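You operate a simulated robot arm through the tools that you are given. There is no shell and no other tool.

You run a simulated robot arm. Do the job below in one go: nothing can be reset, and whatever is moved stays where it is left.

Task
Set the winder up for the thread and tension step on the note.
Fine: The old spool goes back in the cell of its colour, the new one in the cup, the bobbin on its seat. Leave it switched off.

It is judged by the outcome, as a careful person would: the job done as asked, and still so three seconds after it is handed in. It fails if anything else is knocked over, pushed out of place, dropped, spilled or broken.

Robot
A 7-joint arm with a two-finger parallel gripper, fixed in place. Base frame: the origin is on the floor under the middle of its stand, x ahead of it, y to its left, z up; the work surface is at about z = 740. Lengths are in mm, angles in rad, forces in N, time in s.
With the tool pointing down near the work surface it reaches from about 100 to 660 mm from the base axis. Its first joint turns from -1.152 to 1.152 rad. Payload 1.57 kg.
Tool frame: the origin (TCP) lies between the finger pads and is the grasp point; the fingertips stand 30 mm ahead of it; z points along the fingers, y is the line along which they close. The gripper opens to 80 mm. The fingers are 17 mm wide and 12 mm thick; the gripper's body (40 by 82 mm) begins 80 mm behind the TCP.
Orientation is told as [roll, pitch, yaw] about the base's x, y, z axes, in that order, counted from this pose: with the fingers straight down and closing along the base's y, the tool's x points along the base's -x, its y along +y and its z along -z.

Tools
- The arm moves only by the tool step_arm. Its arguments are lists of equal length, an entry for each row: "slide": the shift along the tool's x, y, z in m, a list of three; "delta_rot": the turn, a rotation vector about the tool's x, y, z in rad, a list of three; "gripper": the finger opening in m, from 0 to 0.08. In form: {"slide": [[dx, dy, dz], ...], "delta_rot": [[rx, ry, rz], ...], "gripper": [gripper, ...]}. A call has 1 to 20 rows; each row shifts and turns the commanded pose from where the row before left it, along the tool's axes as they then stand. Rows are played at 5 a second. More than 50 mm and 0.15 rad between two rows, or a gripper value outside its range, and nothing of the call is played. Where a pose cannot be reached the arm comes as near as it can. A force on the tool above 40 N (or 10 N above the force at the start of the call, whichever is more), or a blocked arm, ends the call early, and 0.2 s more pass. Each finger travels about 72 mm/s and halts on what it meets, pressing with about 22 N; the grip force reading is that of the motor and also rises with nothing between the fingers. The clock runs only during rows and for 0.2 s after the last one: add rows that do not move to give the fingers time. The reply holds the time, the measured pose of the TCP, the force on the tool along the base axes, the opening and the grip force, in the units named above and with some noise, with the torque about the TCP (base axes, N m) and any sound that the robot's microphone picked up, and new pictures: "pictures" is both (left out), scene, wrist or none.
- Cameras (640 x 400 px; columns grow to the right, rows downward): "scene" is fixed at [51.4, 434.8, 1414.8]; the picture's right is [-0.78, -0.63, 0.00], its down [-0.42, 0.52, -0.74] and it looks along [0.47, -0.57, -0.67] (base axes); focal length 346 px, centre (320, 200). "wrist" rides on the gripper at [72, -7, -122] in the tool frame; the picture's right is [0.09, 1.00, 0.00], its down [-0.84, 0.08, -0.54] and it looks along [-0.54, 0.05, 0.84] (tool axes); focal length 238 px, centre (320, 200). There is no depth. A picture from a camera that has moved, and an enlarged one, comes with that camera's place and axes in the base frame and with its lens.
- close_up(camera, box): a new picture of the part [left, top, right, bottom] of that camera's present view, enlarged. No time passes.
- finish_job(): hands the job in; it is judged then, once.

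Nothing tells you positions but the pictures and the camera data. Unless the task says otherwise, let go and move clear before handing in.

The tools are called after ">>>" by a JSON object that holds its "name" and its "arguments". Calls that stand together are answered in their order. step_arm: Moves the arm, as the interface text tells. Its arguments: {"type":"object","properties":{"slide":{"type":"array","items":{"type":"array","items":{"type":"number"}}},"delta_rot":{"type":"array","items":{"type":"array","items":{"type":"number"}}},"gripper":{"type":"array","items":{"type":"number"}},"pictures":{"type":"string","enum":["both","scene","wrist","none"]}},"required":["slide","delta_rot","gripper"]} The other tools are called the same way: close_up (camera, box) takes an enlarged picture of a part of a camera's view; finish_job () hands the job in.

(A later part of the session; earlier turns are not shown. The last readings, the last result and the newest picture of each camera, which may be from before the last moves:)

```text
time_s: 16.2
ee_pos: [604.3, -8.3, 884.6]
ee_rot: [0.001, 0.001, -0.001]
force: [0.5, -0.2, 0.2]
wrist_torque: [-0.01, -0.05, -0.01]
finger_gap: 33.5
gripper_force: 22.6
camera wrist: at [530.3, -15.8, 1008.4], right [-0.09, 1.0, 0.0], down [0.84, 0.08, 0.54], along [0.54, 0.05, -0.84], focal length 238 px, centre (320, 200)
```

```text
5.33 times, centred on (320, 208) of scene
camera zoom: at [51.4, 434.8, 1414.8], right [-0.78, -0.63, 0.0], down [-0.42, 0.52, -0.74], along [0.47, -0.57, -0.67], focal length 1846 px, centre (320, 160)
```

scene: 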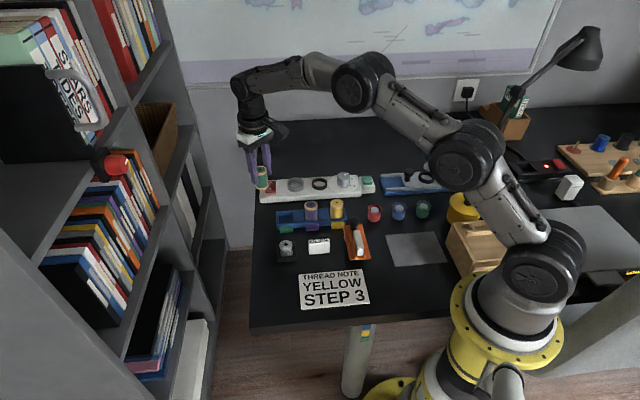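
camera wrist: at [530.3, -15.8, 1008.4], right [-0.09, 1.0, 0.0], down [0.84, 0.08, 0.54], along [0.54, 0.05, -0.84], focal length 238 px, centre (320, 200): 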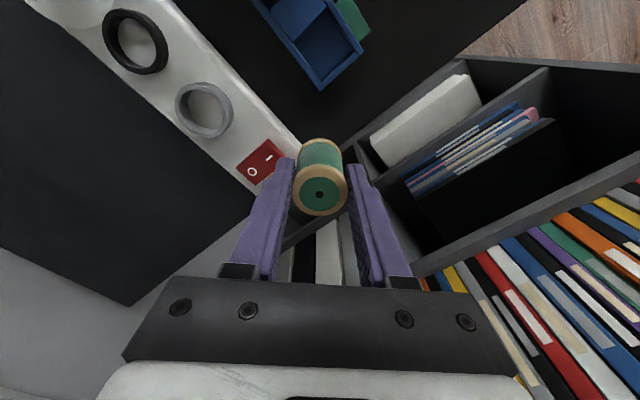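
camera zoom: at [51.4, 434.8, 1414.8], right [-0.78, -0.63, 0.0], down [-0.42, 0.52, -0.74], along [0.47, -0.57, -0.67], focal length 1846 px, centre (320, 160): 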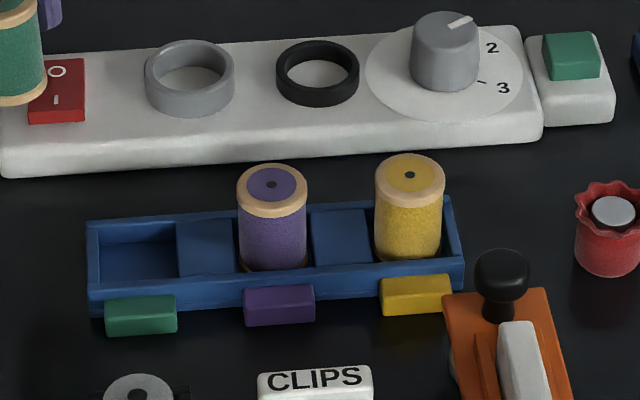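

The view is almost vertical over the cell. Its centre is about (-72.8, -2.7) from the TCP and it measures roughly 38 × 37 mm against a 33.6 mm spool. I'll shift the spool over the cell and check alignment before lowering.

>>> {"name": "step_arm", "arguments": {"slide": [[0.005, -0.0003, 0], [0.009, -0.0003, 0], [0.012, -0.0004, 0], [0.013, -0.0004, 0], [0.012, -0.0004, 0], [0.01, -0.0003, 0], [0.007, -0.0003, 0], [0.0054, -0.0003, 0], [0, 0, 0]], "delta_rot": [[0, 0, 0], [0, 0, 0], [0, 0, 0], [0, 0, 0], [0, 0, 0], [0, 0, 0], [0, 0, 0], [0, 0, 0], [0, 0, 0]], "gripper": [0.01, 0.01, 0.01, 0.01, 0.01, 0.01, 0.01, 0.01, 0.01]}}

>>> {"name": "close_up", "arguments": {"camera": "wrist", "box": [240, 80, 400, 180]}}

>>> {"name": "close_up", "arguments": {"camera": "scene", "box": [260, 170, 380, 245]}}

```text
time_s: 18.2
ee_pos: [530.3, -11.3, 885.3]
ee_rot: [-0.001, -0.001, 0.001]
force: [0.6, -0.3, -0.7]
wrist_torque: [0.0, 0.0, 0.03]
finger_gap: 33.4
gripper_force: 21.6
camera wrist: at [456.5, -18.3, 1007.5], right [-0.09, 1.0, 0.0], down [0.84, 0.08, 0.54], along [0.54, 0.05, -0.84], focal length 238 px, centre (320, 200)
```

scene: 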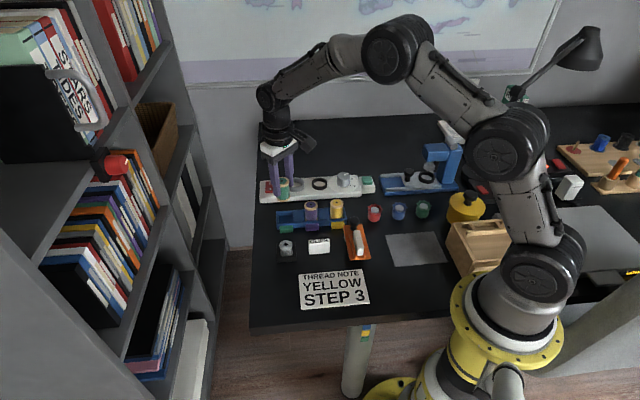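
wrist: 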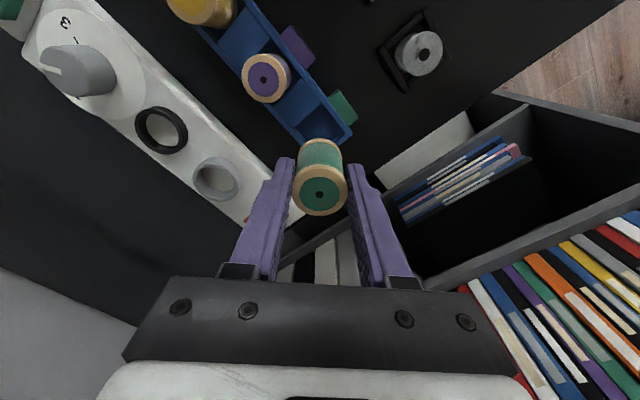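

```text
4.00 times, centred on (320, 130) of wrist
camera zoom: at [456.5, -18.3, 1007.5], right [-0.09, 1.0, 0.0], down [0.84, 0.08, 0.54], along [0.54, 0.05, -0.84], focal length 953 px, centre (320, 480)
```

zoom: 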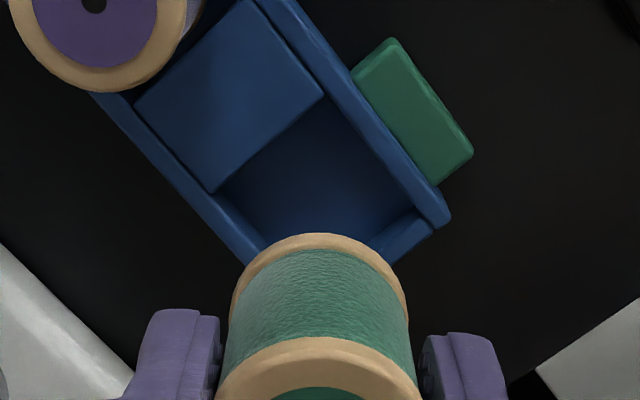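

```text
5.33 times, centred on (320, 208) of scene
camera zoom: at [51.4, 434.8, 1414.8], right [-0.78, -0.63, 0.0], down [-0.42, 0.52, -0.74], along [0.47, -0.57, -0.67], focal length 1846 px, centre (320, 160)
```

zoom: 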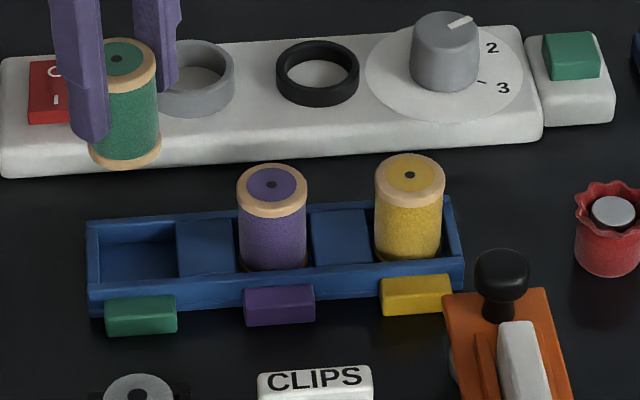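

Predicted and observed cell positions agree to within about a millimetre. I'll nudge slightly and lower until the spool's base is just above the rim, then check again.

>>> {"name": "step_arm", "arguments": {"slide": [[0.0005, -0.0003, 0.005], [0, 0, 0.008], [0, 0, 0.01], [0, 0, 0.01], [0, 0, 0.01], [0, 0, 0.01], [0, 0, 0.008], [0, 0, 0.005], [0, 0, 0.003], [0, 0, 0]], "delta_rot": [[0, 0, 0], [0, 0, 0], [0, 0, 0], [0, 0, 0], [0, 0, 0], [0, 0, 0], [0, 0, 0], [0, 0, 0], [0, 0, 0], [0, 0, 0]], "gripper": [0.01, 0.01, 0.01, 0.01, 0.01, 0.01, 0.01, 0.01, 0.01, 0.01]}}

>>> {"name": "close_up", "arguments": {"camera": "wrist", "box": [240, 100, 400, 200]}}

>>> {"name": "close_up", "arguments": {"camera": "scene", "box": [264, 195, 328, 235]}}

```text
time_s: 20.4
ee_pos: [529.9, -11.8, 816.0]
ee_rot: [0.001, -0.001, -0.001]
force: [-0.4, -0.6, 0.1]
wrist_torque: [0.02, -0.02, 0.02]
finger_gap: 33.6
gripper_force: 22.8
camera wrist: at [455.9, -19.1, 938.7], right [-0.09, 1.0, 0.0], down [0.84, 0.08, 0.54], along [0.54, 0.05, -0.84], focal length 238 px, centre (320, 200)
```

scene: 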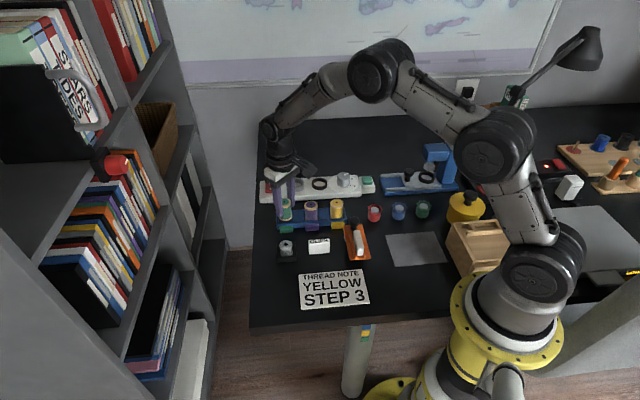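
wrist: 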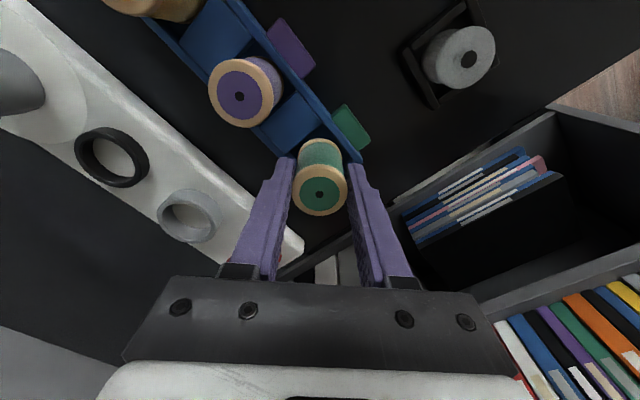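

```text
4.00 times, centred on (320, 150) of wrist
camera zoom: at [455.9, -19.1, 938.7], right [-0.09, 1.0, 0.0], down [0.84, 0.08, 0.54], along [0.54, 0.05, -0.84], focal length 953 px, centre (320, 400)
```

zoom: 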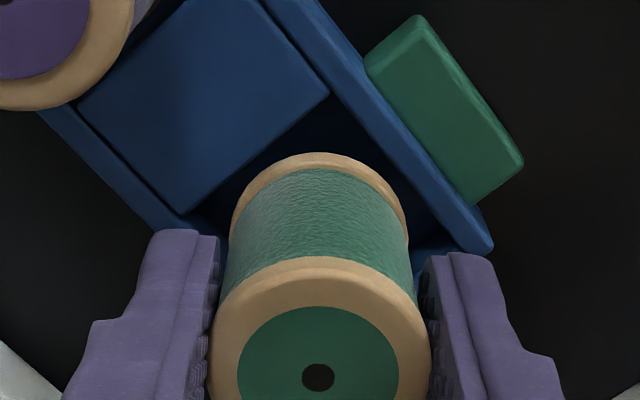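

```text
10.00 times, centred on (296, 215) of scene
camera zoom: at [51.4, 434.8, 1414.8], right [-0.78, -0.63, 0.0], down [-0.42, 0.52, -0.74], along [0.47, -0.57, -0.67], focal length 3461 px, centre (560, 50)
```

zoom: 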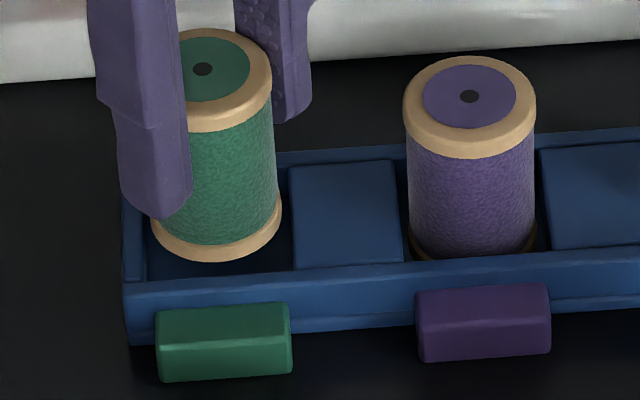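

Alignment along and across the cell looks within half a millimetre, and the spool should seat after about 16 mm more. I'll lower it slowly.

>>> {"name": "step_arm", "arguments": {"slide": [[0, 0, 0.003], [0, 0, 0.003], [0, 0, 0.003], [0, 0, 0.003], [0, 0, 0.002], [0, 0, 0.001], [0, 0, 0]], "delta_rot": [[0, 0, 0], [0, 0, 0], [0, 0, 0], [0, 0, 0], [0, 0, 0], [0, 0, 0], [0, 0, 0]], "gripper": [0.01, 0.01, 0.01, 0.01, 0.01, 0.01, 0.01]}}

>>> {"name": "close_up", "arguments": {"camera": "wrist", "box": [240, 100, 400, 200]}}

>>> {"name": "close_up", "arguments": {"camera": "scene", "box": [264, 195, 328, 235]}}

```text
time_s: 22.0
ee_pos: [530.5, -10.7, 800.0]
ee_rot: [-0.001, 0.0, 0.0]
force: [-0.5, 0.0, 0.1]
wrist_torque: [0.01, 0.0, 0.03]
finger_gap: 33.8
gripper_force: 22.0
camera wrist: at [456.1, -18.7, 924.2], right [-0.09, 1.0, 0.0], down [0.84, 0.08, 0.54], along [0.54, 0.05, -0.84], focal length 238 px, centre (320, 200)
```

scene: 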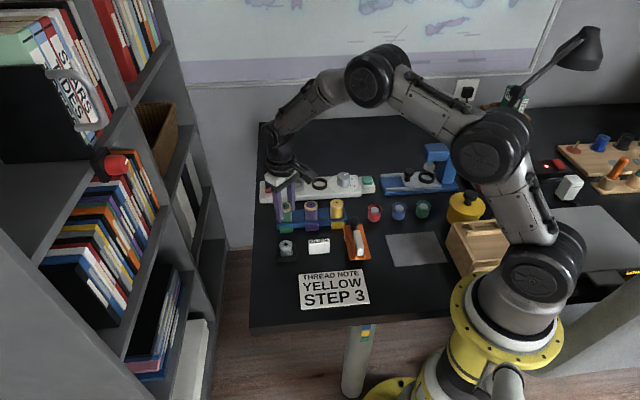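
wrist: 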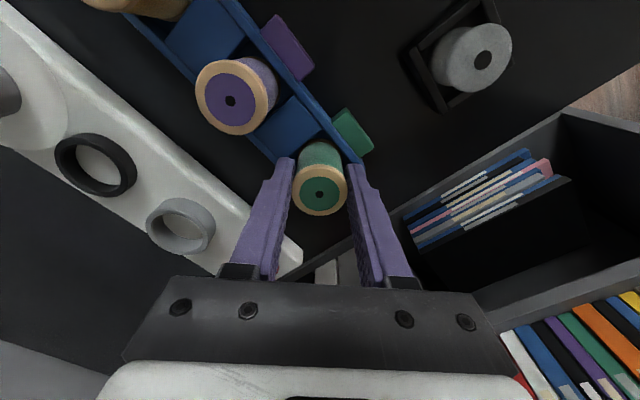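

```text
4.00 times, centred on (320, 150) of wrist
camera zoom: at [456.1, -18.7, 924.2], right [-0.09, 1.0, 0.0], down [0.84, 0.08, 0.54], along [0.54, 0.05, -0.84], focal length 953 px, centre (320, 400)
```

zoom: 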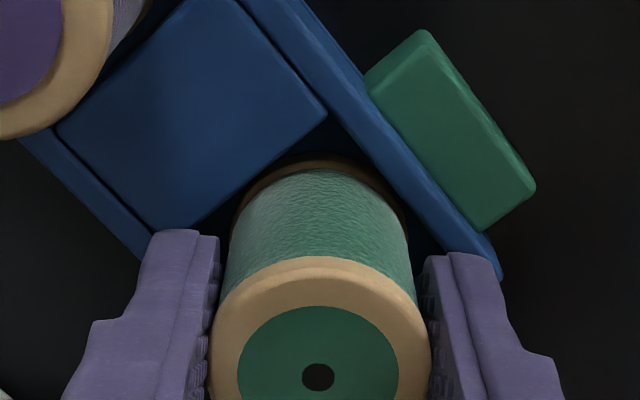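

```text
10.00 times, centred on (296, 215) of scene
camera zoom: at [51.4, 434.8, 1414.8], right [-0.78, -0.63, 0.0], down [-0.42, 0.52, -0.74], along [0.47, -0.57, -0.67], focal length 3461 px, centre (560, 50)
```

zoom: 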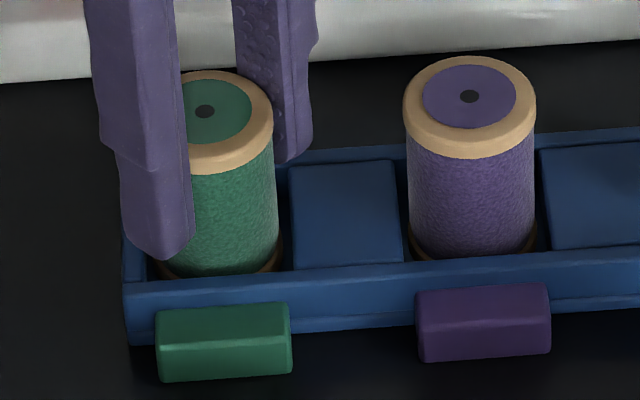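

The spool is down inside the green cell, about 1 mm above its floor. I'll ease it down the last bit, open the fingers a little, then rise clear.

>>> {"name": "step_arm", "arguments": {"slide": [[0, 0, 0.0007], [0, 0, 0.0007], [0, 0, 0]], "delta_rot": [[0, 0, 0], [0, 0, 0], [0, 0, 0]], "gripper": [0.01, 0.01, 0.01], "pictures": "none"}}

>>> {"name": "step_arm", "arguments": {"slide": [[0, 0, 0], [0, 0, 0], [0, 0, 0], [0, 0, 0]], "delta_rot": [[0, 0, 0], [0, 0, 0], [0, 0, 0], [0, 0, 0]], "gripper": [0.038, 0.044, 0.05, 0.05]}}

>>> {"name": "close_up", "arguments": {"camera": "scene", "box": [264, 195, 328, 235]}}

>>> {"name": "close_up", "arguments": {"camera": "wrist", "box": [240, 100, 400, 200]}}

```text
time_s: 22.8
ee_pos: [530.2, -11.5, 799.8]
ee_rot: [0.0, 0.0, -0.001]
force: [-0.8, 0.0, 1.7]
wrist_torque: [-0.02, 0.01, -0.02]
finger_gap: 33.5
gripper_force: 21.7
```

```text
time_s: 23.8
ee_pos: [530.2, -10.7, 800.2]
ee_rot: [0.001, 0.0, -0.001]
force: [-0.2, -0.4, -0.4]
wrist_torque: [0.01, -0.01, 0.01]
finger_gap: 49.7
gripper_force: 0.0
camera wrist: at [456.5, -18.3, 922.7], right [-0.09, 1.0, 0.0], down [0.84, 0.08, 0.54], along [0.54, 0.05, -0.84], focal length 238 px, centre (320, 200)
```

scene: 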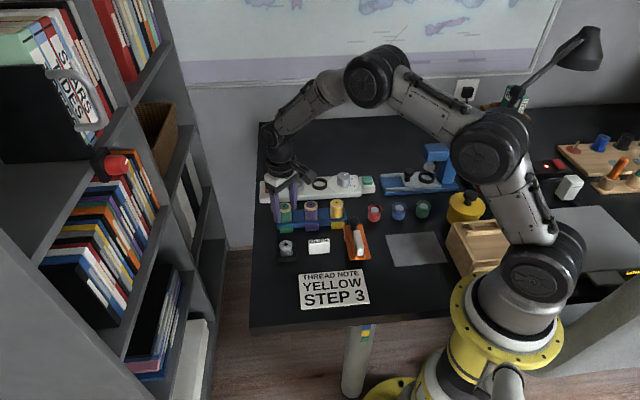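
wrist: 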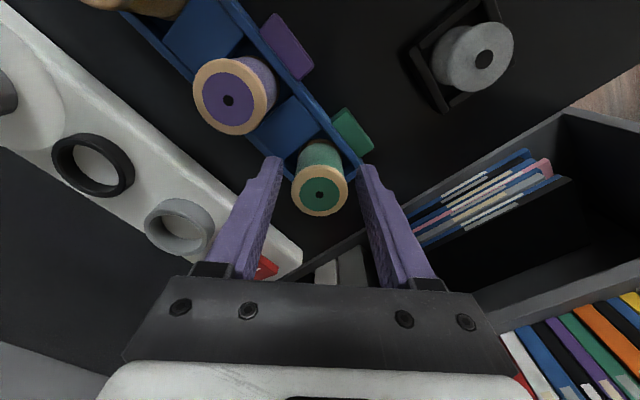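

```text
10.00 times, centred on (296, 215) of scene
camera zoom: at [51.4, 434.8, 1414.8], right [-0.78, -0.63, 0.0], down [-0.42, 0.52, -0.74], along [0.47, -0.57, -0.67], focal length 3461 px, centre (560, 50)
```

zoom: 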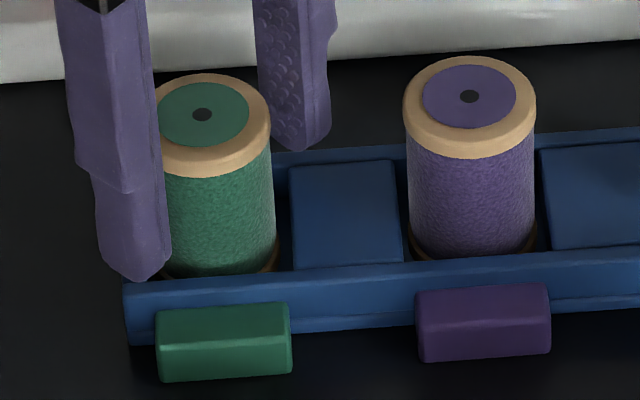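

```text
4.00 times, centred on (320, 150) of wrist
camera zoom: at [456.5, -18.3, 922.7], right [-0.09, 1.0, 0.0], down [0.84, 0.08, 0.54], along [0.54, 0.05, -0.84], focal length 953 px, centre (320, 400)
```

zoom: 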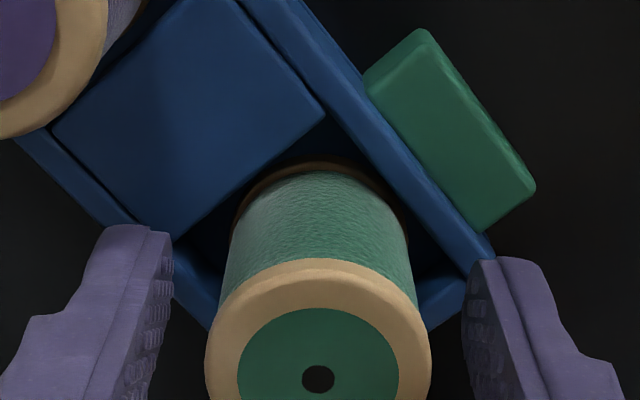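

The green spool is seated upright in the green cell. Next I rise clear and move above the yellow spool, near (433,-109).

>>> {"name": "step_arm", "arguments": {"slide": [[0, 0, -0.02], [0, 0, -0.03], [0, 0, -0.03], [0.0239, -0.024, 0], [0.0239, -0.024, 0], [0.0239, -0.024, 0], [0.024, -0.0242, 0], [0, 0, 0], [0, 0, 0]], "delta_rot": [[0, 0, 0], [0, 0, 0], [0, 0, 0], [0, 0, 0], [0, 0, 0], [0, 0, 0], [0, 0, 0], [0, 0, 0], [0, 0, 0]], "gripper": [0.05, 0.055, 0.06, 0.06, 0.06, 0.06, 0.06, 0.06, 0.06]}}

>>> {"name": "close_up", "arguments": {"camera": "wrist", "box": [240, 100, 400, 200]}}

>>> {"name": "close_up", "arguments": {"camera": "scene", "box": [260, 170, 380, 245]}}

```text
time_s: 25.8
ee_pos: [434.6, -109.2, 879.4]
ee_rot: [0.0, 0.0, 0.001]
force: [0.0, 0.0, 0.8]
wrist_torque: [0.01, 0.01, -0.02]
finger_gap: 60.1
gripper_force: 0.2
camera wrist: at [360.4, -114.9, 1003.0], right [-0.09, 1.0, 0.0], down [0.84, 0.08, 0.54], along [0.54, 0.05, -0.84], focal length 238 px, centre (320, 200)
```

scene: 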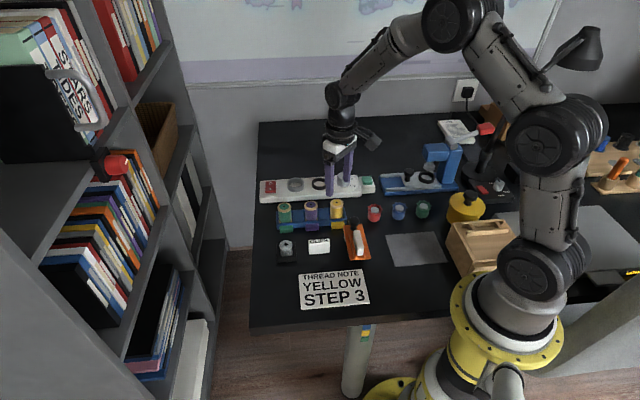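
wrist: 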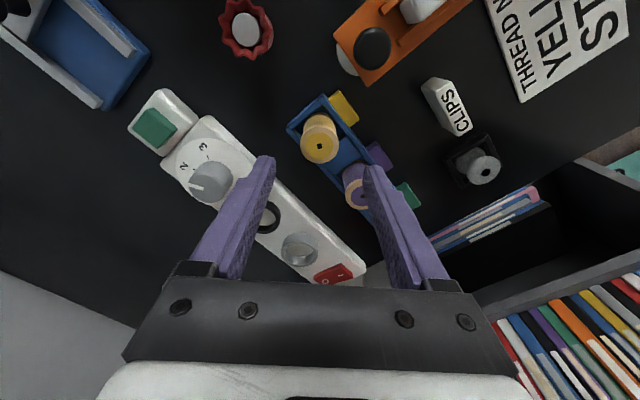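

```text
4.00 times, centred on (320, 150) of wrist
camera zoom: at [360.4, -114.9, 1003.0], right [-0.09, 1.0, 0.0], down [0.84, 0.08, 0.54], along [0.54, 0.05, -0.84], focal length 953 px, centre (320, 400)
```

zoom: 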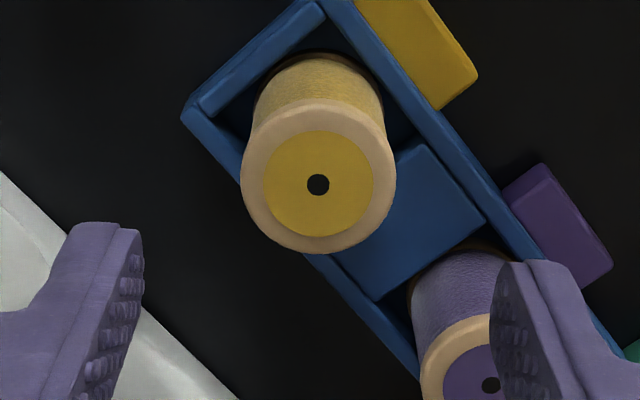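

```text
5.33 times, centred on (320, 208) of scene
camera zoom: at [51.4, 434.8, 1414.8], right [-0.78, -0.63, 0.0], down [-0.42, 0.52, -0.74], along [0.47, -0.57, -0.67], focal length 1846 px, centre (320, 160)
```

zoom: 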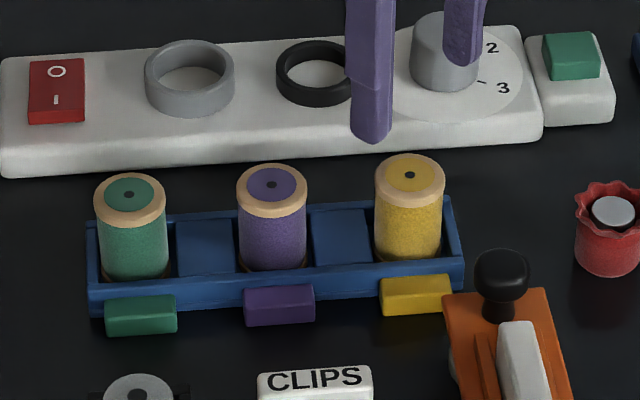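

The yellow spool is centred under the gripper. I'll descend around it and close.

>>> {"name": "step_arm", "arguments": {"slide": [[-0.0002, 0, 0.02], [0, 0, 0.02], [0, 0, 0.02], [0, 0, 0.012], [0, 0, 0.008], [0, 0, 0], [0, 0, 0], [0, 0, 0], [0, 0, 0], [0, 0, 0], [0, 0, 0]], "delta_rot": [[0, 0, 0], [0, 0, 0], [0, 0, 0], [0, 0, 0], [0, 0, 0], [0, 0, 0], [0, 0, 0], [0, 0, 0], [0, 0, 0], [0, 0, 0], [0, 0, 0]], "gripper": [0.06, 0.06, 0.06, 0.06, 0.06, 0.06, 0.048, 0.036, 0.02, 0.01, 0.01]}}

>>> {"name": "close_up", "arguments": {"camera": "wrist", "box": [240, 100, 400, 200]}}

>>> {"name": "close_up", "arguments": {"camera": "scene", "box": [300, 190, 364, 230]}}

```text
time_s: 28.2
ee_pos: [434.4, -109.5, 799.8]
ee_rot: [-0.001, -0.001, -0.001]
force: [0.1, -0.3, 0.6]
wrist_torque: [-0.06, 0.01, -0.02]
finger_gap: 33.7
gripper_force: 22.8
camera wrist: at [360.7, -115.2, 922.2], right [-0.09, 1.0, 0.0], down [0.84, 0.08, 0.54], along [0.54, 0.05, -0.84], focal length 238 px, centre (320, 200)
```

scene: 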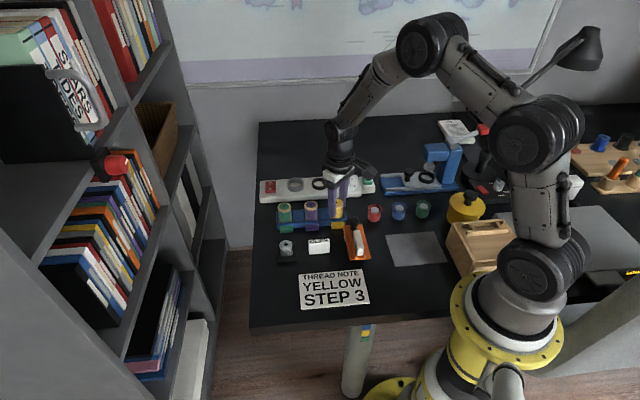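
wrist: 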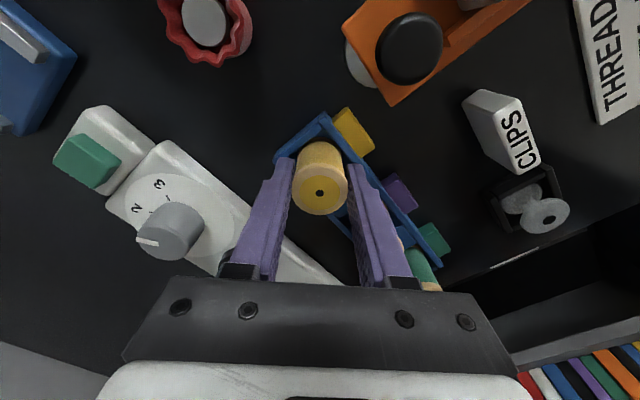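

```text
4.00 times, centred on (320, 150) of wrist
camera zoom: at [360.7, -115.2, 922.2], right [-0.09, 1.0, 0.0], down [0.84, 0.08, 0.54], along [0.54, 0.05, -0.84], focal length 953 px, centre (320, 400)
```

zoom: 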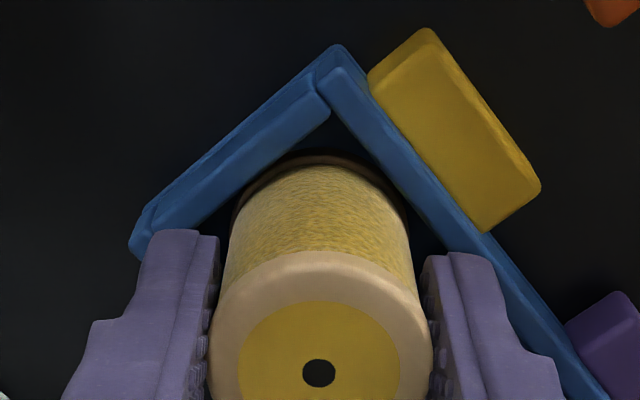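

```text
10.00 times, centred on (332, 210) of scene
camera zoom: at [51.4, 434.8, 1414.8], right [-0.78, -0.63, 0.0], down [-0.42, 0.52, -0.74], along [0.47, -0.57, -0.67], focal length 3461 px, centre (200, 100)
```

zoom: 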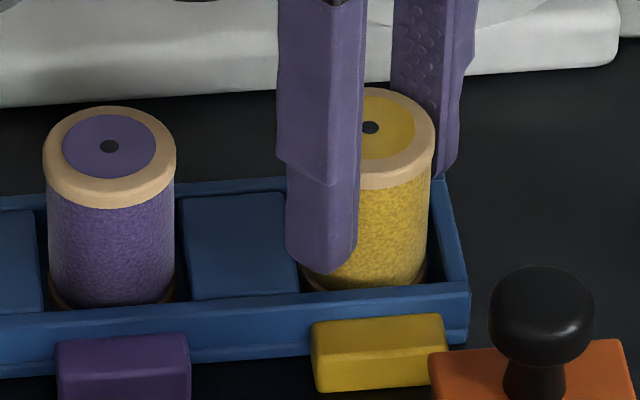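

The yellow spool is gripped and centred. I'll lift slowly as before.

>>> {"name": "step_arm", "arguments": {"slide": [[0, 0, -0.002], [0, 0, -0.002], [0, 0, -0.003], [0, 0, -0.004], [0, 0, -0.005], [0, 0, -0.006], [0, 0, -0.006], [0, 0, -0.006], [0, 0, -0.007], [0, 0, -0.007], [0, 0, -0.007], [0, 0, -0.007], [0, 0, -0.007], [0, 0, -0.006], [0, 0, -0.005], [0, 0, -0.003], [0, 0, -0.002], [0, 0, 0]], "delta_rot": [[0, 0, 0], [0, 0, 0], [0, 0, 0], [0, 0, 0], [0, 0, 0], [0, 0, 0], [0, 0, 0], [0, 0, 0], [0, 0, 0], [0, 0, 0], [0, 0, 0], [0, 0, 0], [0, 0, 0], [0, 0, 0], [0, 0, 0], [0, 0, 0], [0, 0, 0], [0, 0, 0]], "gripper": [0.01, 0.01, 0.01, 0.01, 0.01, 0.01, 0.01, 0.01, 0.01, 0.01, 0.01, 0.01, 0.01, 0.01, 0.01, 0.01, 0.01, 0.01]}}

>>> {"name": "close_up", "arguments": {"camera": "scene", "box": [260, 150, 400, 238]}}

>>> {"name": "close_up", "arguments": {"camera": "wrist", "box": [140, 80, 300, 180]}}

```text
time_s: 32.0
ee_pos: [435.1, -108.4, 883.1]
ee_rot: [0.001, 0.001, 0.0]
force: [0.0, 0.7, -1.0]
wrist_torque: [-0.02, -0.05, 0.02]
finger_gap: 33.9
gripper_force: 21.6
camera wrist: at [360.6, -115.0, 1007.6], right [-0.09, 1.0, 0.0], down [0.84, 0.08, 0.54], along [0.54, 0.05, -0.84], focal length 238 px, centre (320, 200)
```

scene: 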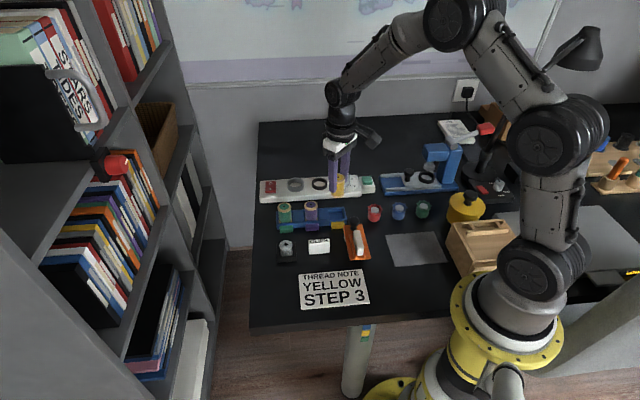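
wrist: 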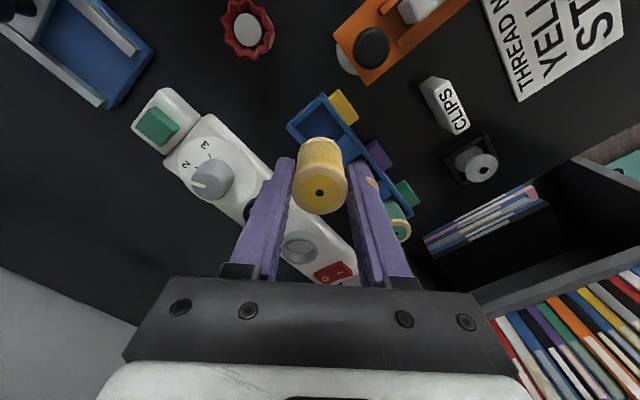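

```text
4.55 times, centred on (330, 194) of scene
camera zoom: at [51.4, 434.8, 1414.8], right [-0.78, -0.63, 0.0], down [-0.42, 0.52, -0.74], along [0.47, -0.57, -0.67], focal length 1573 px, centre (274, 227)
```

zoom: 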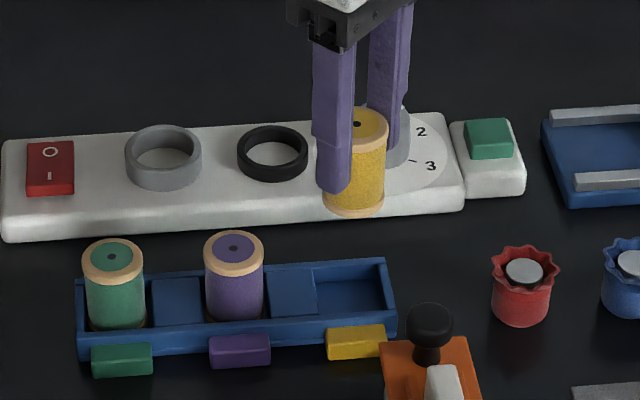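

```text
4.00 times, centred on (220, 130) of wrist
camera zoom: at [360.6, -115.0, 1007.6], right [-0.09, 1.0, 0.0], down [0.84, 0.08, 0.54], along [0.54, 0.05, -0.84], focal length 953 px, centre (720, 480)
```

zoom: 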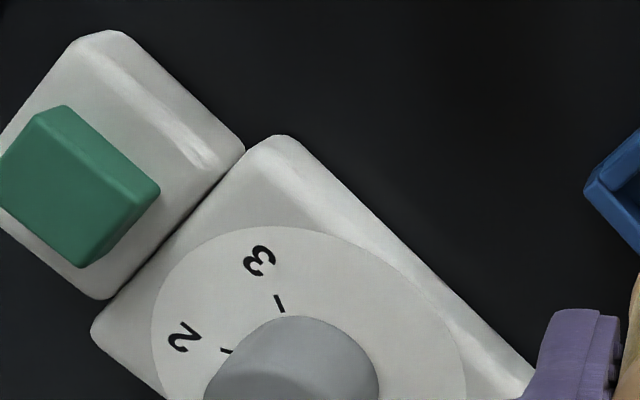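

The yellow spool is lifted clear. I'll carry it over to the cup.

>>> {"name": "step_arm", "arguments": {"slide": [[-0.006, -0.0005, 0], [-0.01, -0.0008, 0], [-0.015, -0.0012, 0], [-0.018, -0.0014, 0], [-0.02, -0.0016, 0], [-0.02, -0.0016, 0], [-0.02, -0.0016, 0], [-0.018, -0.0014, 0], [-0.014, -0.0011, 0], [-0.009, -0.0007, 0], [-0.005, -0.0004, 0], [-0.0031, -0.0001, 0], [0, 0, 0]], "delta_rot": [[0, 0, 0], [0, 0, 0], [0, 0, 0], [0, 0, 0], [0, 0, 0], [0, 0, 0], [0, 0, 0], [0, 0, 0], [0, 0, 0], [0, 0, 0], [0, 0, 0], [0, 0, 0], [0, 0, 0]], "gripper": [0.01, 0.01, 0.01, 0.01, 0.01, 0.01, 0.01, 0.01, 0.01, 0.01, 0.01, 0.01, 0.01]}}

>>> {"name": "close_up", "arguments": {"camera": "wrist", "box": [240, 100, 400, 200]}}

>>> {"name": "close_up", "arguments": {"camera": "scene", "box": [250, 130, 370, 205]}}

```text
time_s: 34.8
ee_pos: [593.7, -118.6, 884.6]
ee_rot: [0.0, 0.0, 0.001]
force: [-0.5, -0.8, -1.0]
wrist_torque: [0.01, -0.01, -0.04]
finger_gap: 33.4
gripper_force: 21.4
camera wrist: at [519.7, -127.2, 1006.9], right [-0.09, 1.0, 0.0], down [0.84, 0.08, 0.54], along [0.54, 0.05, -0.84], focal length 238 px, centre (320, 200)
```

scene: 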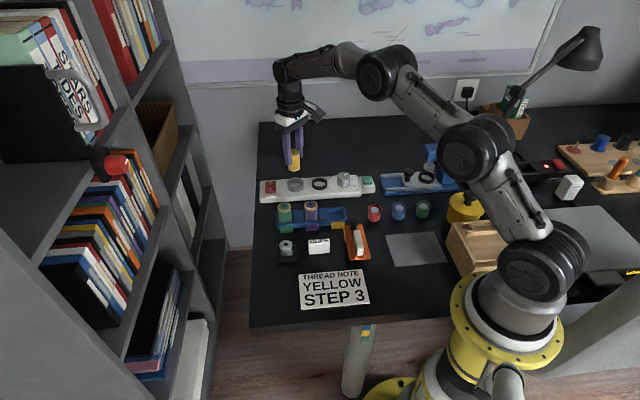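
wrist: 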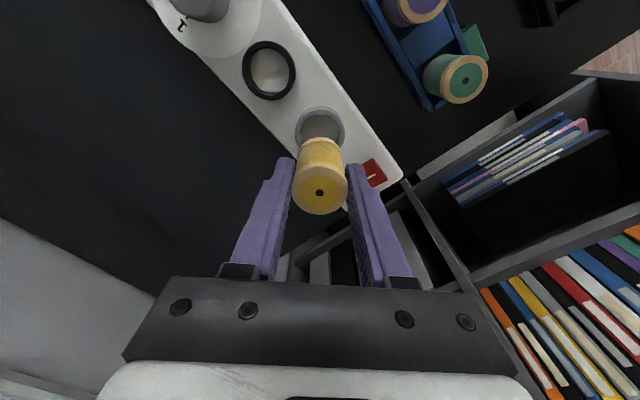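

```text
4.00 times, centred on (320, 150) of wrist
camera zoom: at [519.7, -127.2, 1006.9], right [-0.09, 1.0, 0.0], down [0.84, 0.08, 0.54], along [0.54, 0.05, -0.84], focal length 953 px, centre (320, 400)
```

zoom: 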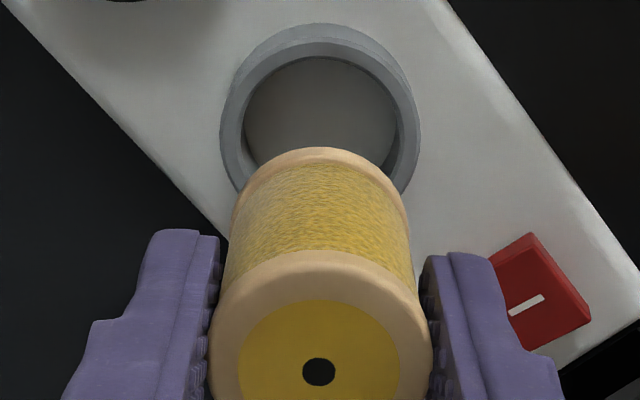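

```text
5.33 times, centred on (310, 168) of scene
camera zoom: at [51.4, 434.8, 1414.8], right [-0.78, -0.63, 0.0], down [-0.42, 0.52, -0.74], along [0.47, -0.57, -0.67], focal length 1846 px, centre (373, 373)
```

zoom: 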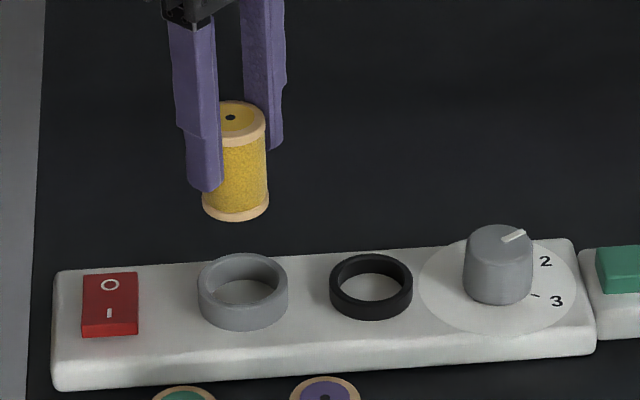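

The spool sits exactly where the green one did after being lifted straight from the cup. I'll lower it slowly into the cup.

>>> {"name": "step_arm", "arguments": {"slide": [[0, 0, 0.005], [0, 0, 0.008], [0, 0, 0.01], [0, 0, 0.01], [0, 0, 0.008], [0, 0, 0.006], [0, 0, 0.005], [0, 0, 0.004], [0, 0, 0.003], [0, 0, 0.003], [0, 0, 0.003], [0, 0, 0.002], [0, 0, 0.001], [0, 0, 0.001], [0, 0, 0]], "delta_rot": [[0, 0, 0], [0, 0, 0], [0, 0, 0], [0, 0, 0], [0, 0, 0], [0, 0, 0], [0, 0, 0], [0, 0, 0], [0, 0, 0], [0, 0, 0], [0, 0, 0], [0, 0, 0], [0, 0, 0], [0, 0, 0], [0, 0, 0]], "gripper": [0.01, 0.01, 0.01, 0.01, 0.01, 0.01, 0.01, 0.01, 0.01, 0.01, 0.01, 0.01, 0.01, 0.01, 0.01]}}

>>> {"name": "close_up", "arguments": {"camera": "wrist", "box": [240, 100, 400, 200]}}

>>> {"name": "close_up", "arguments": {"camera": "scene", "box": [272, 155, 322, 195]}}

```text
time_s: 38.0
ee_pos: [592.8, -120.1, 816.4]
ee_rot: [0.0, -0.001, 0.001]
force: [-0.2, 0.2, -0.1]
wrist_torque: [-0.03, 0.0, -0.01]
finger_gap: 33.4
gripper_force: 21.9
camera wrist: at [519.4, -127.7, 938.9], right [-0.09, 1.0, 0.0], down [0.84, 0.08, 0.54], along [0.54, 0.05, -0.84], focal length 238 px, centre (320, 200)
```

scene: 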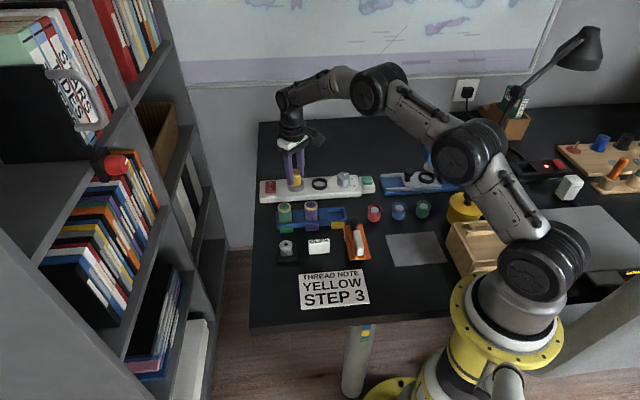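
wrist: 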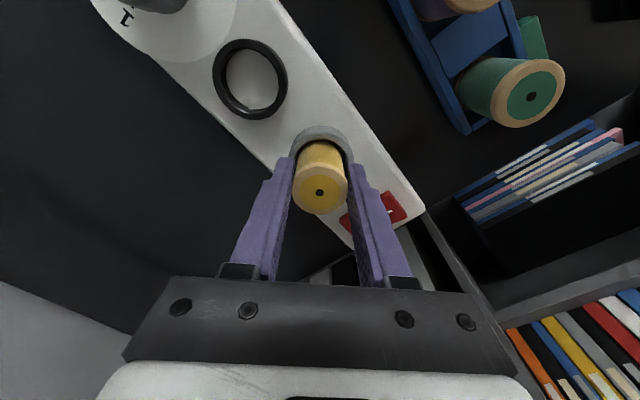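

```text
4.00 times, centred on (320, 150) of wrist
camera zoom: at [519.4, -127.7, 938.9], right [-0.09, 1.0, 0.0], down [0.84, 0.08, 0.54], along [0.54, 0.05, -0.84], focal length 953 px, centre (320, 400)
```

zoom: 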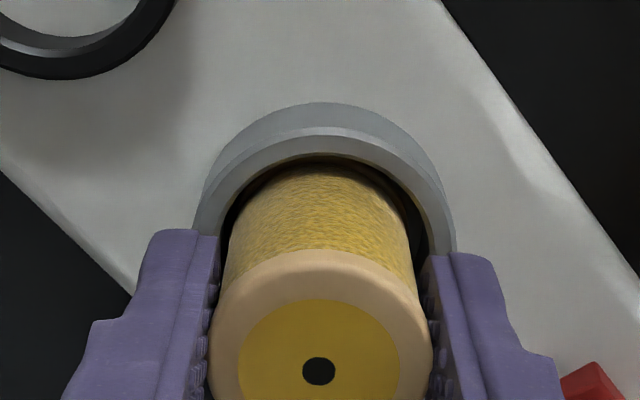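

```text
10.00 times, centred on (297, 175) of scene
camera zoom: at [51.4, 434.8, 1414.8], right [-0.78, -0.63, 0.0], down [-0.42, 0.52, -0.74], along [0.47, -0.57, -0.67], focal length 3461 px, centre (550, 450)
```

zoom: 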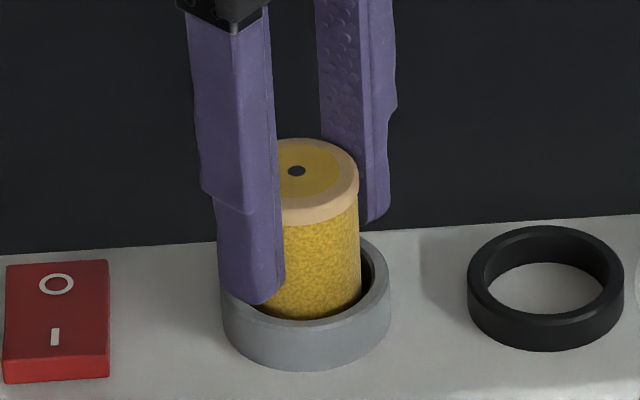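

It is in the cup with about 1 mm left to go. I'll lower that, release gently, and open.

>>> {"name": "step_arm", "arguments": {"slide": [[0, 0, 0.0006], [0, 0, 0.0005], [0, 0, 0], [0, 0, 0], [0, 0, 0], [0, 0, 0], [0, 0, 0]], "delta_rot": [[0, 0, 0], [0, 0, 0], [0, 0, 0], [0, 0, 0], [0, 0, 0], [0, 0, 0], [0, 0, 0]], "gripper": [0.01, 0.01, 0.01, 0.037, 0.043, 0.05, 0.05]}}

>>> {"name": "close_up", "arguments": {"camera": "scene", "box": [272, 155, 322, 195]}}

>>> {"name": "close_up", "arguments": {"camera": "wrist", "box": [240, 100, 400, 200]}}

```text
time_s: 39.6
ee_pos: [593.0, -120.7, 814.5]
ee_rot: [0.001, -0.001, 0.001]
force: [0.0, -0.7, 0.5]
wrist_torque: [0.03, -0.03, 0.0]
finger_gap: 49.8
gripper_force: 0.0
camera wrist: at [519.2, -127.5, 937.4], right [-0.09, 1.0, 0.0], down [0.84, 0.08, 0.54], along [0.54, 0.05, -0.84], focal length 238 px, centre (320, 200)
```

scene: 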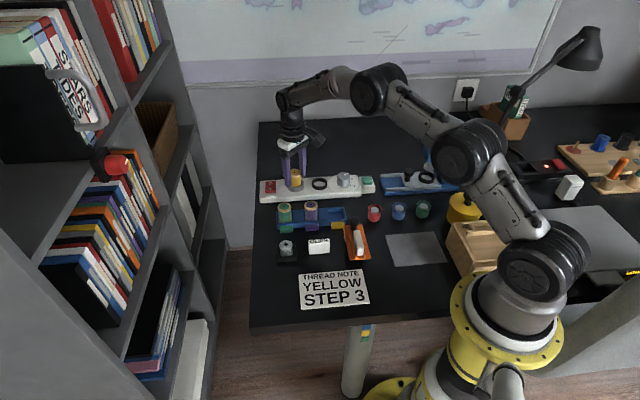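
wrist: 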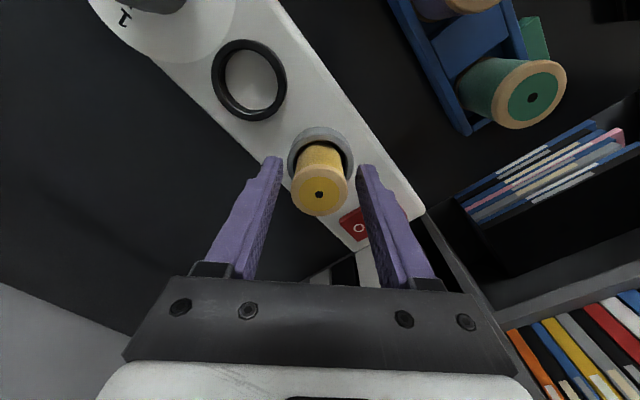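

```text
10.00 times, centred on (297, 175) of scene
camera zoom: at [51.4, 434.8, 1414.8], right [-0.78, -0.63, 0.0], down [-0.42, 0.52, -0.74], along [0.47, -0.57, -0.67], focal length 3461 px, centre (550, 450)
```

zoom: 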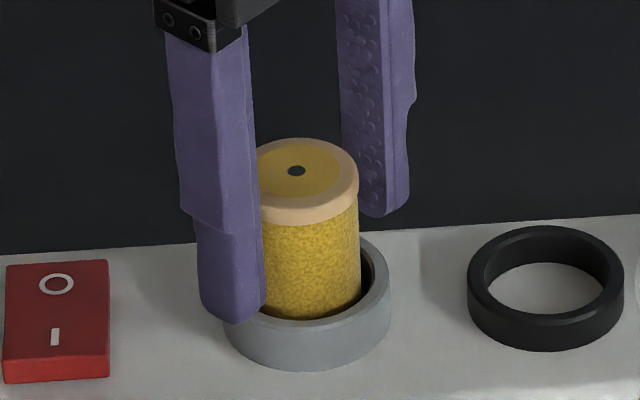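

```text
4.00 times, centred on (320, 150) of wrist
camera zoom: at [519.2, -127.5, 937.4], right [-0.09, 1.0, 0.0], down [0.84, 0.08, 0.54], along [0.54, 0.05, -0.84], focal length 953 px, centre (320, 400)
```

zoom: 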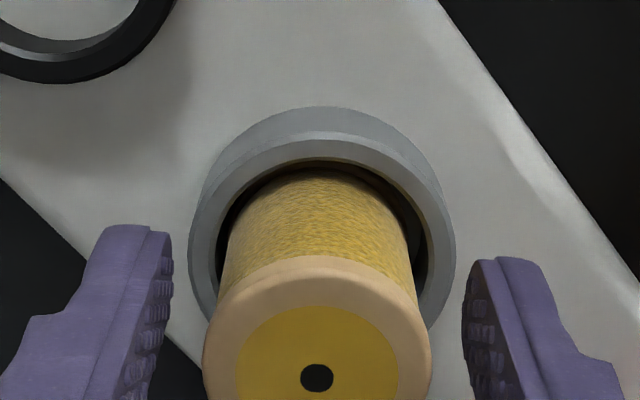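

The yellow spool is seated and upright in the cup. I'll rise and move over to the bobbin in its black holder near (455,67).

>>> {"name": "step_arm", "arguments": {"slide": [[0, 0, -0.02], [0, 0, -0.03], [0, 0, -0.03], [0.0228, 0.0313, 0], [0.0228, 0.0313, 0], [0.0228, 0.0313, 0], [0.0228, 0.0313, 0], [0.0228, 0.0313, 0], [0.0227, 0.0314, 0], [0, 0, 0.03], [0, 0, 0], [0, 0, 0]], "delta_rot": [[0, 0, 0], [0, 0, 0], [0, 0, 0], [0, 0, 0], [0, 0, 0], [0, 0, 0], [0, 0, 0], [0, 0, 0], [0, 0, 0], [0, 0, 0], [0, 0, 0], [0, 0, 0]], "gripper": [0.05, 0.055, 0.06, 0.06, 0.06, 0.06, 0.06, 0.06, 0.06, 0.06, 0.06, 0.06]}}

>>> {"name": "close_up", "arguments": {"camera": "wrist", "box": [240, 100, 400, 200]}}

>>> {"name": "close_up", "arguments": {"camera": "scene", "box": [256, 225, 320, 265]}}

>>> {"name": "close_up", "arguments": {"camera": "scene", "box": [250, 160, 390, 248]}}

```text
time_s: 42.2
ee_pos: [456.2, 68.2, 865.6]
ee_rot: [0.001, 0.0, -0.001]
force: [-0.9, 0.3, 0.2]
wrist_torque: [0.02, 0.01, -0.01]
finger_gap: 59.8
gripper_force: 0.1
camera wrist: at [382.0, 61.5, 988.9], right [-0.09, 1.0, 0.0], down [0.84, 0.08, 0.54], along [0.54, 0.05, -0.84], focal length 238 px, centre (320, 200)
```

scene: 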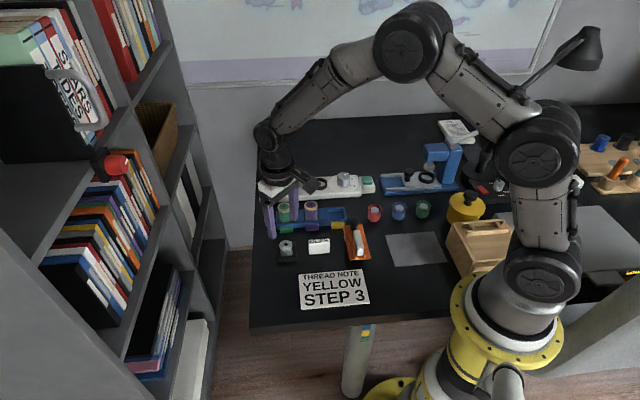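
wrist: 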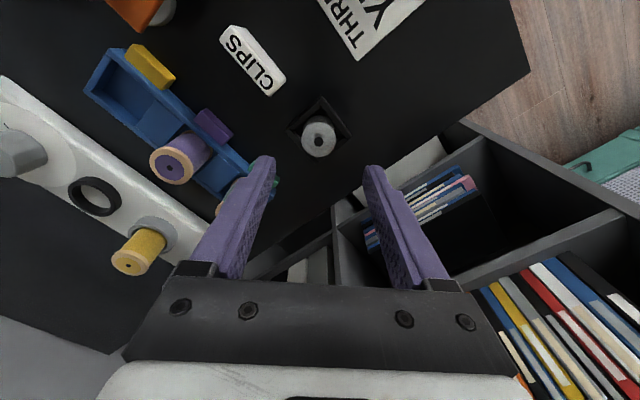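

```text
4.00 times, centred on (320, 150) of wrist
camera zoom: at [382.0, 61.5, 988.9], right [-0.09, 1.0, 0.0], down [0.84, 0.08, 0.54], along [0.54, 0.05, -0.84], focal length 953 px, centre (320, 400)
```

zoom: 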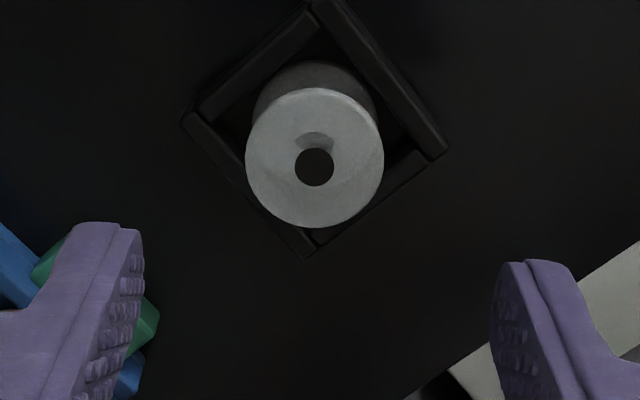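

```text
10.00 times, centred on (288, 245) of scene
camera zoom: at [51.4, 434.8, 1414.8], right [-0.78, -0.63, 0.0], down [-0.42, 0.52, -0.74], along [0.47, -0.57, -0.67], focal length 3461 px, centre (640, -250)
```

zoom: 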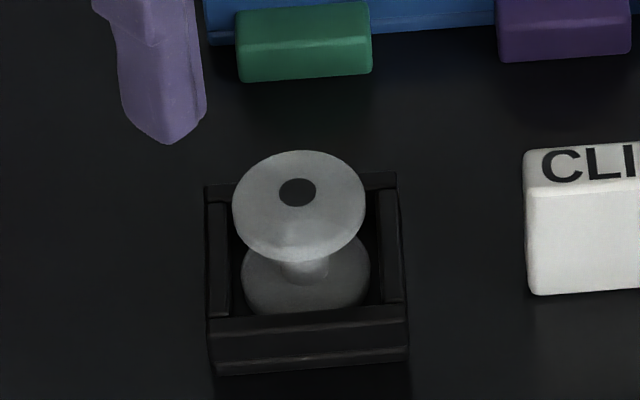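

```text
4.55 times, centred on (320, 204) of scene
camera zoom: at [51.4, 434.8, 1414.8], right [-0.78, -0.63, 0.0], down [-0.42, 0.52, -0.74], along [0.47, -0.57, -0.67], focal length 1573 px, centre (320, 182)
```

zoom: 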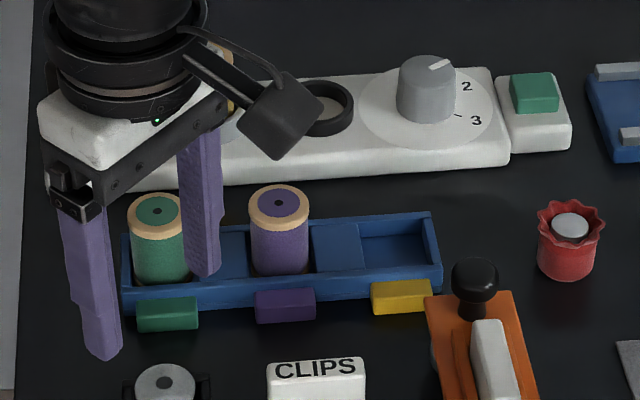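

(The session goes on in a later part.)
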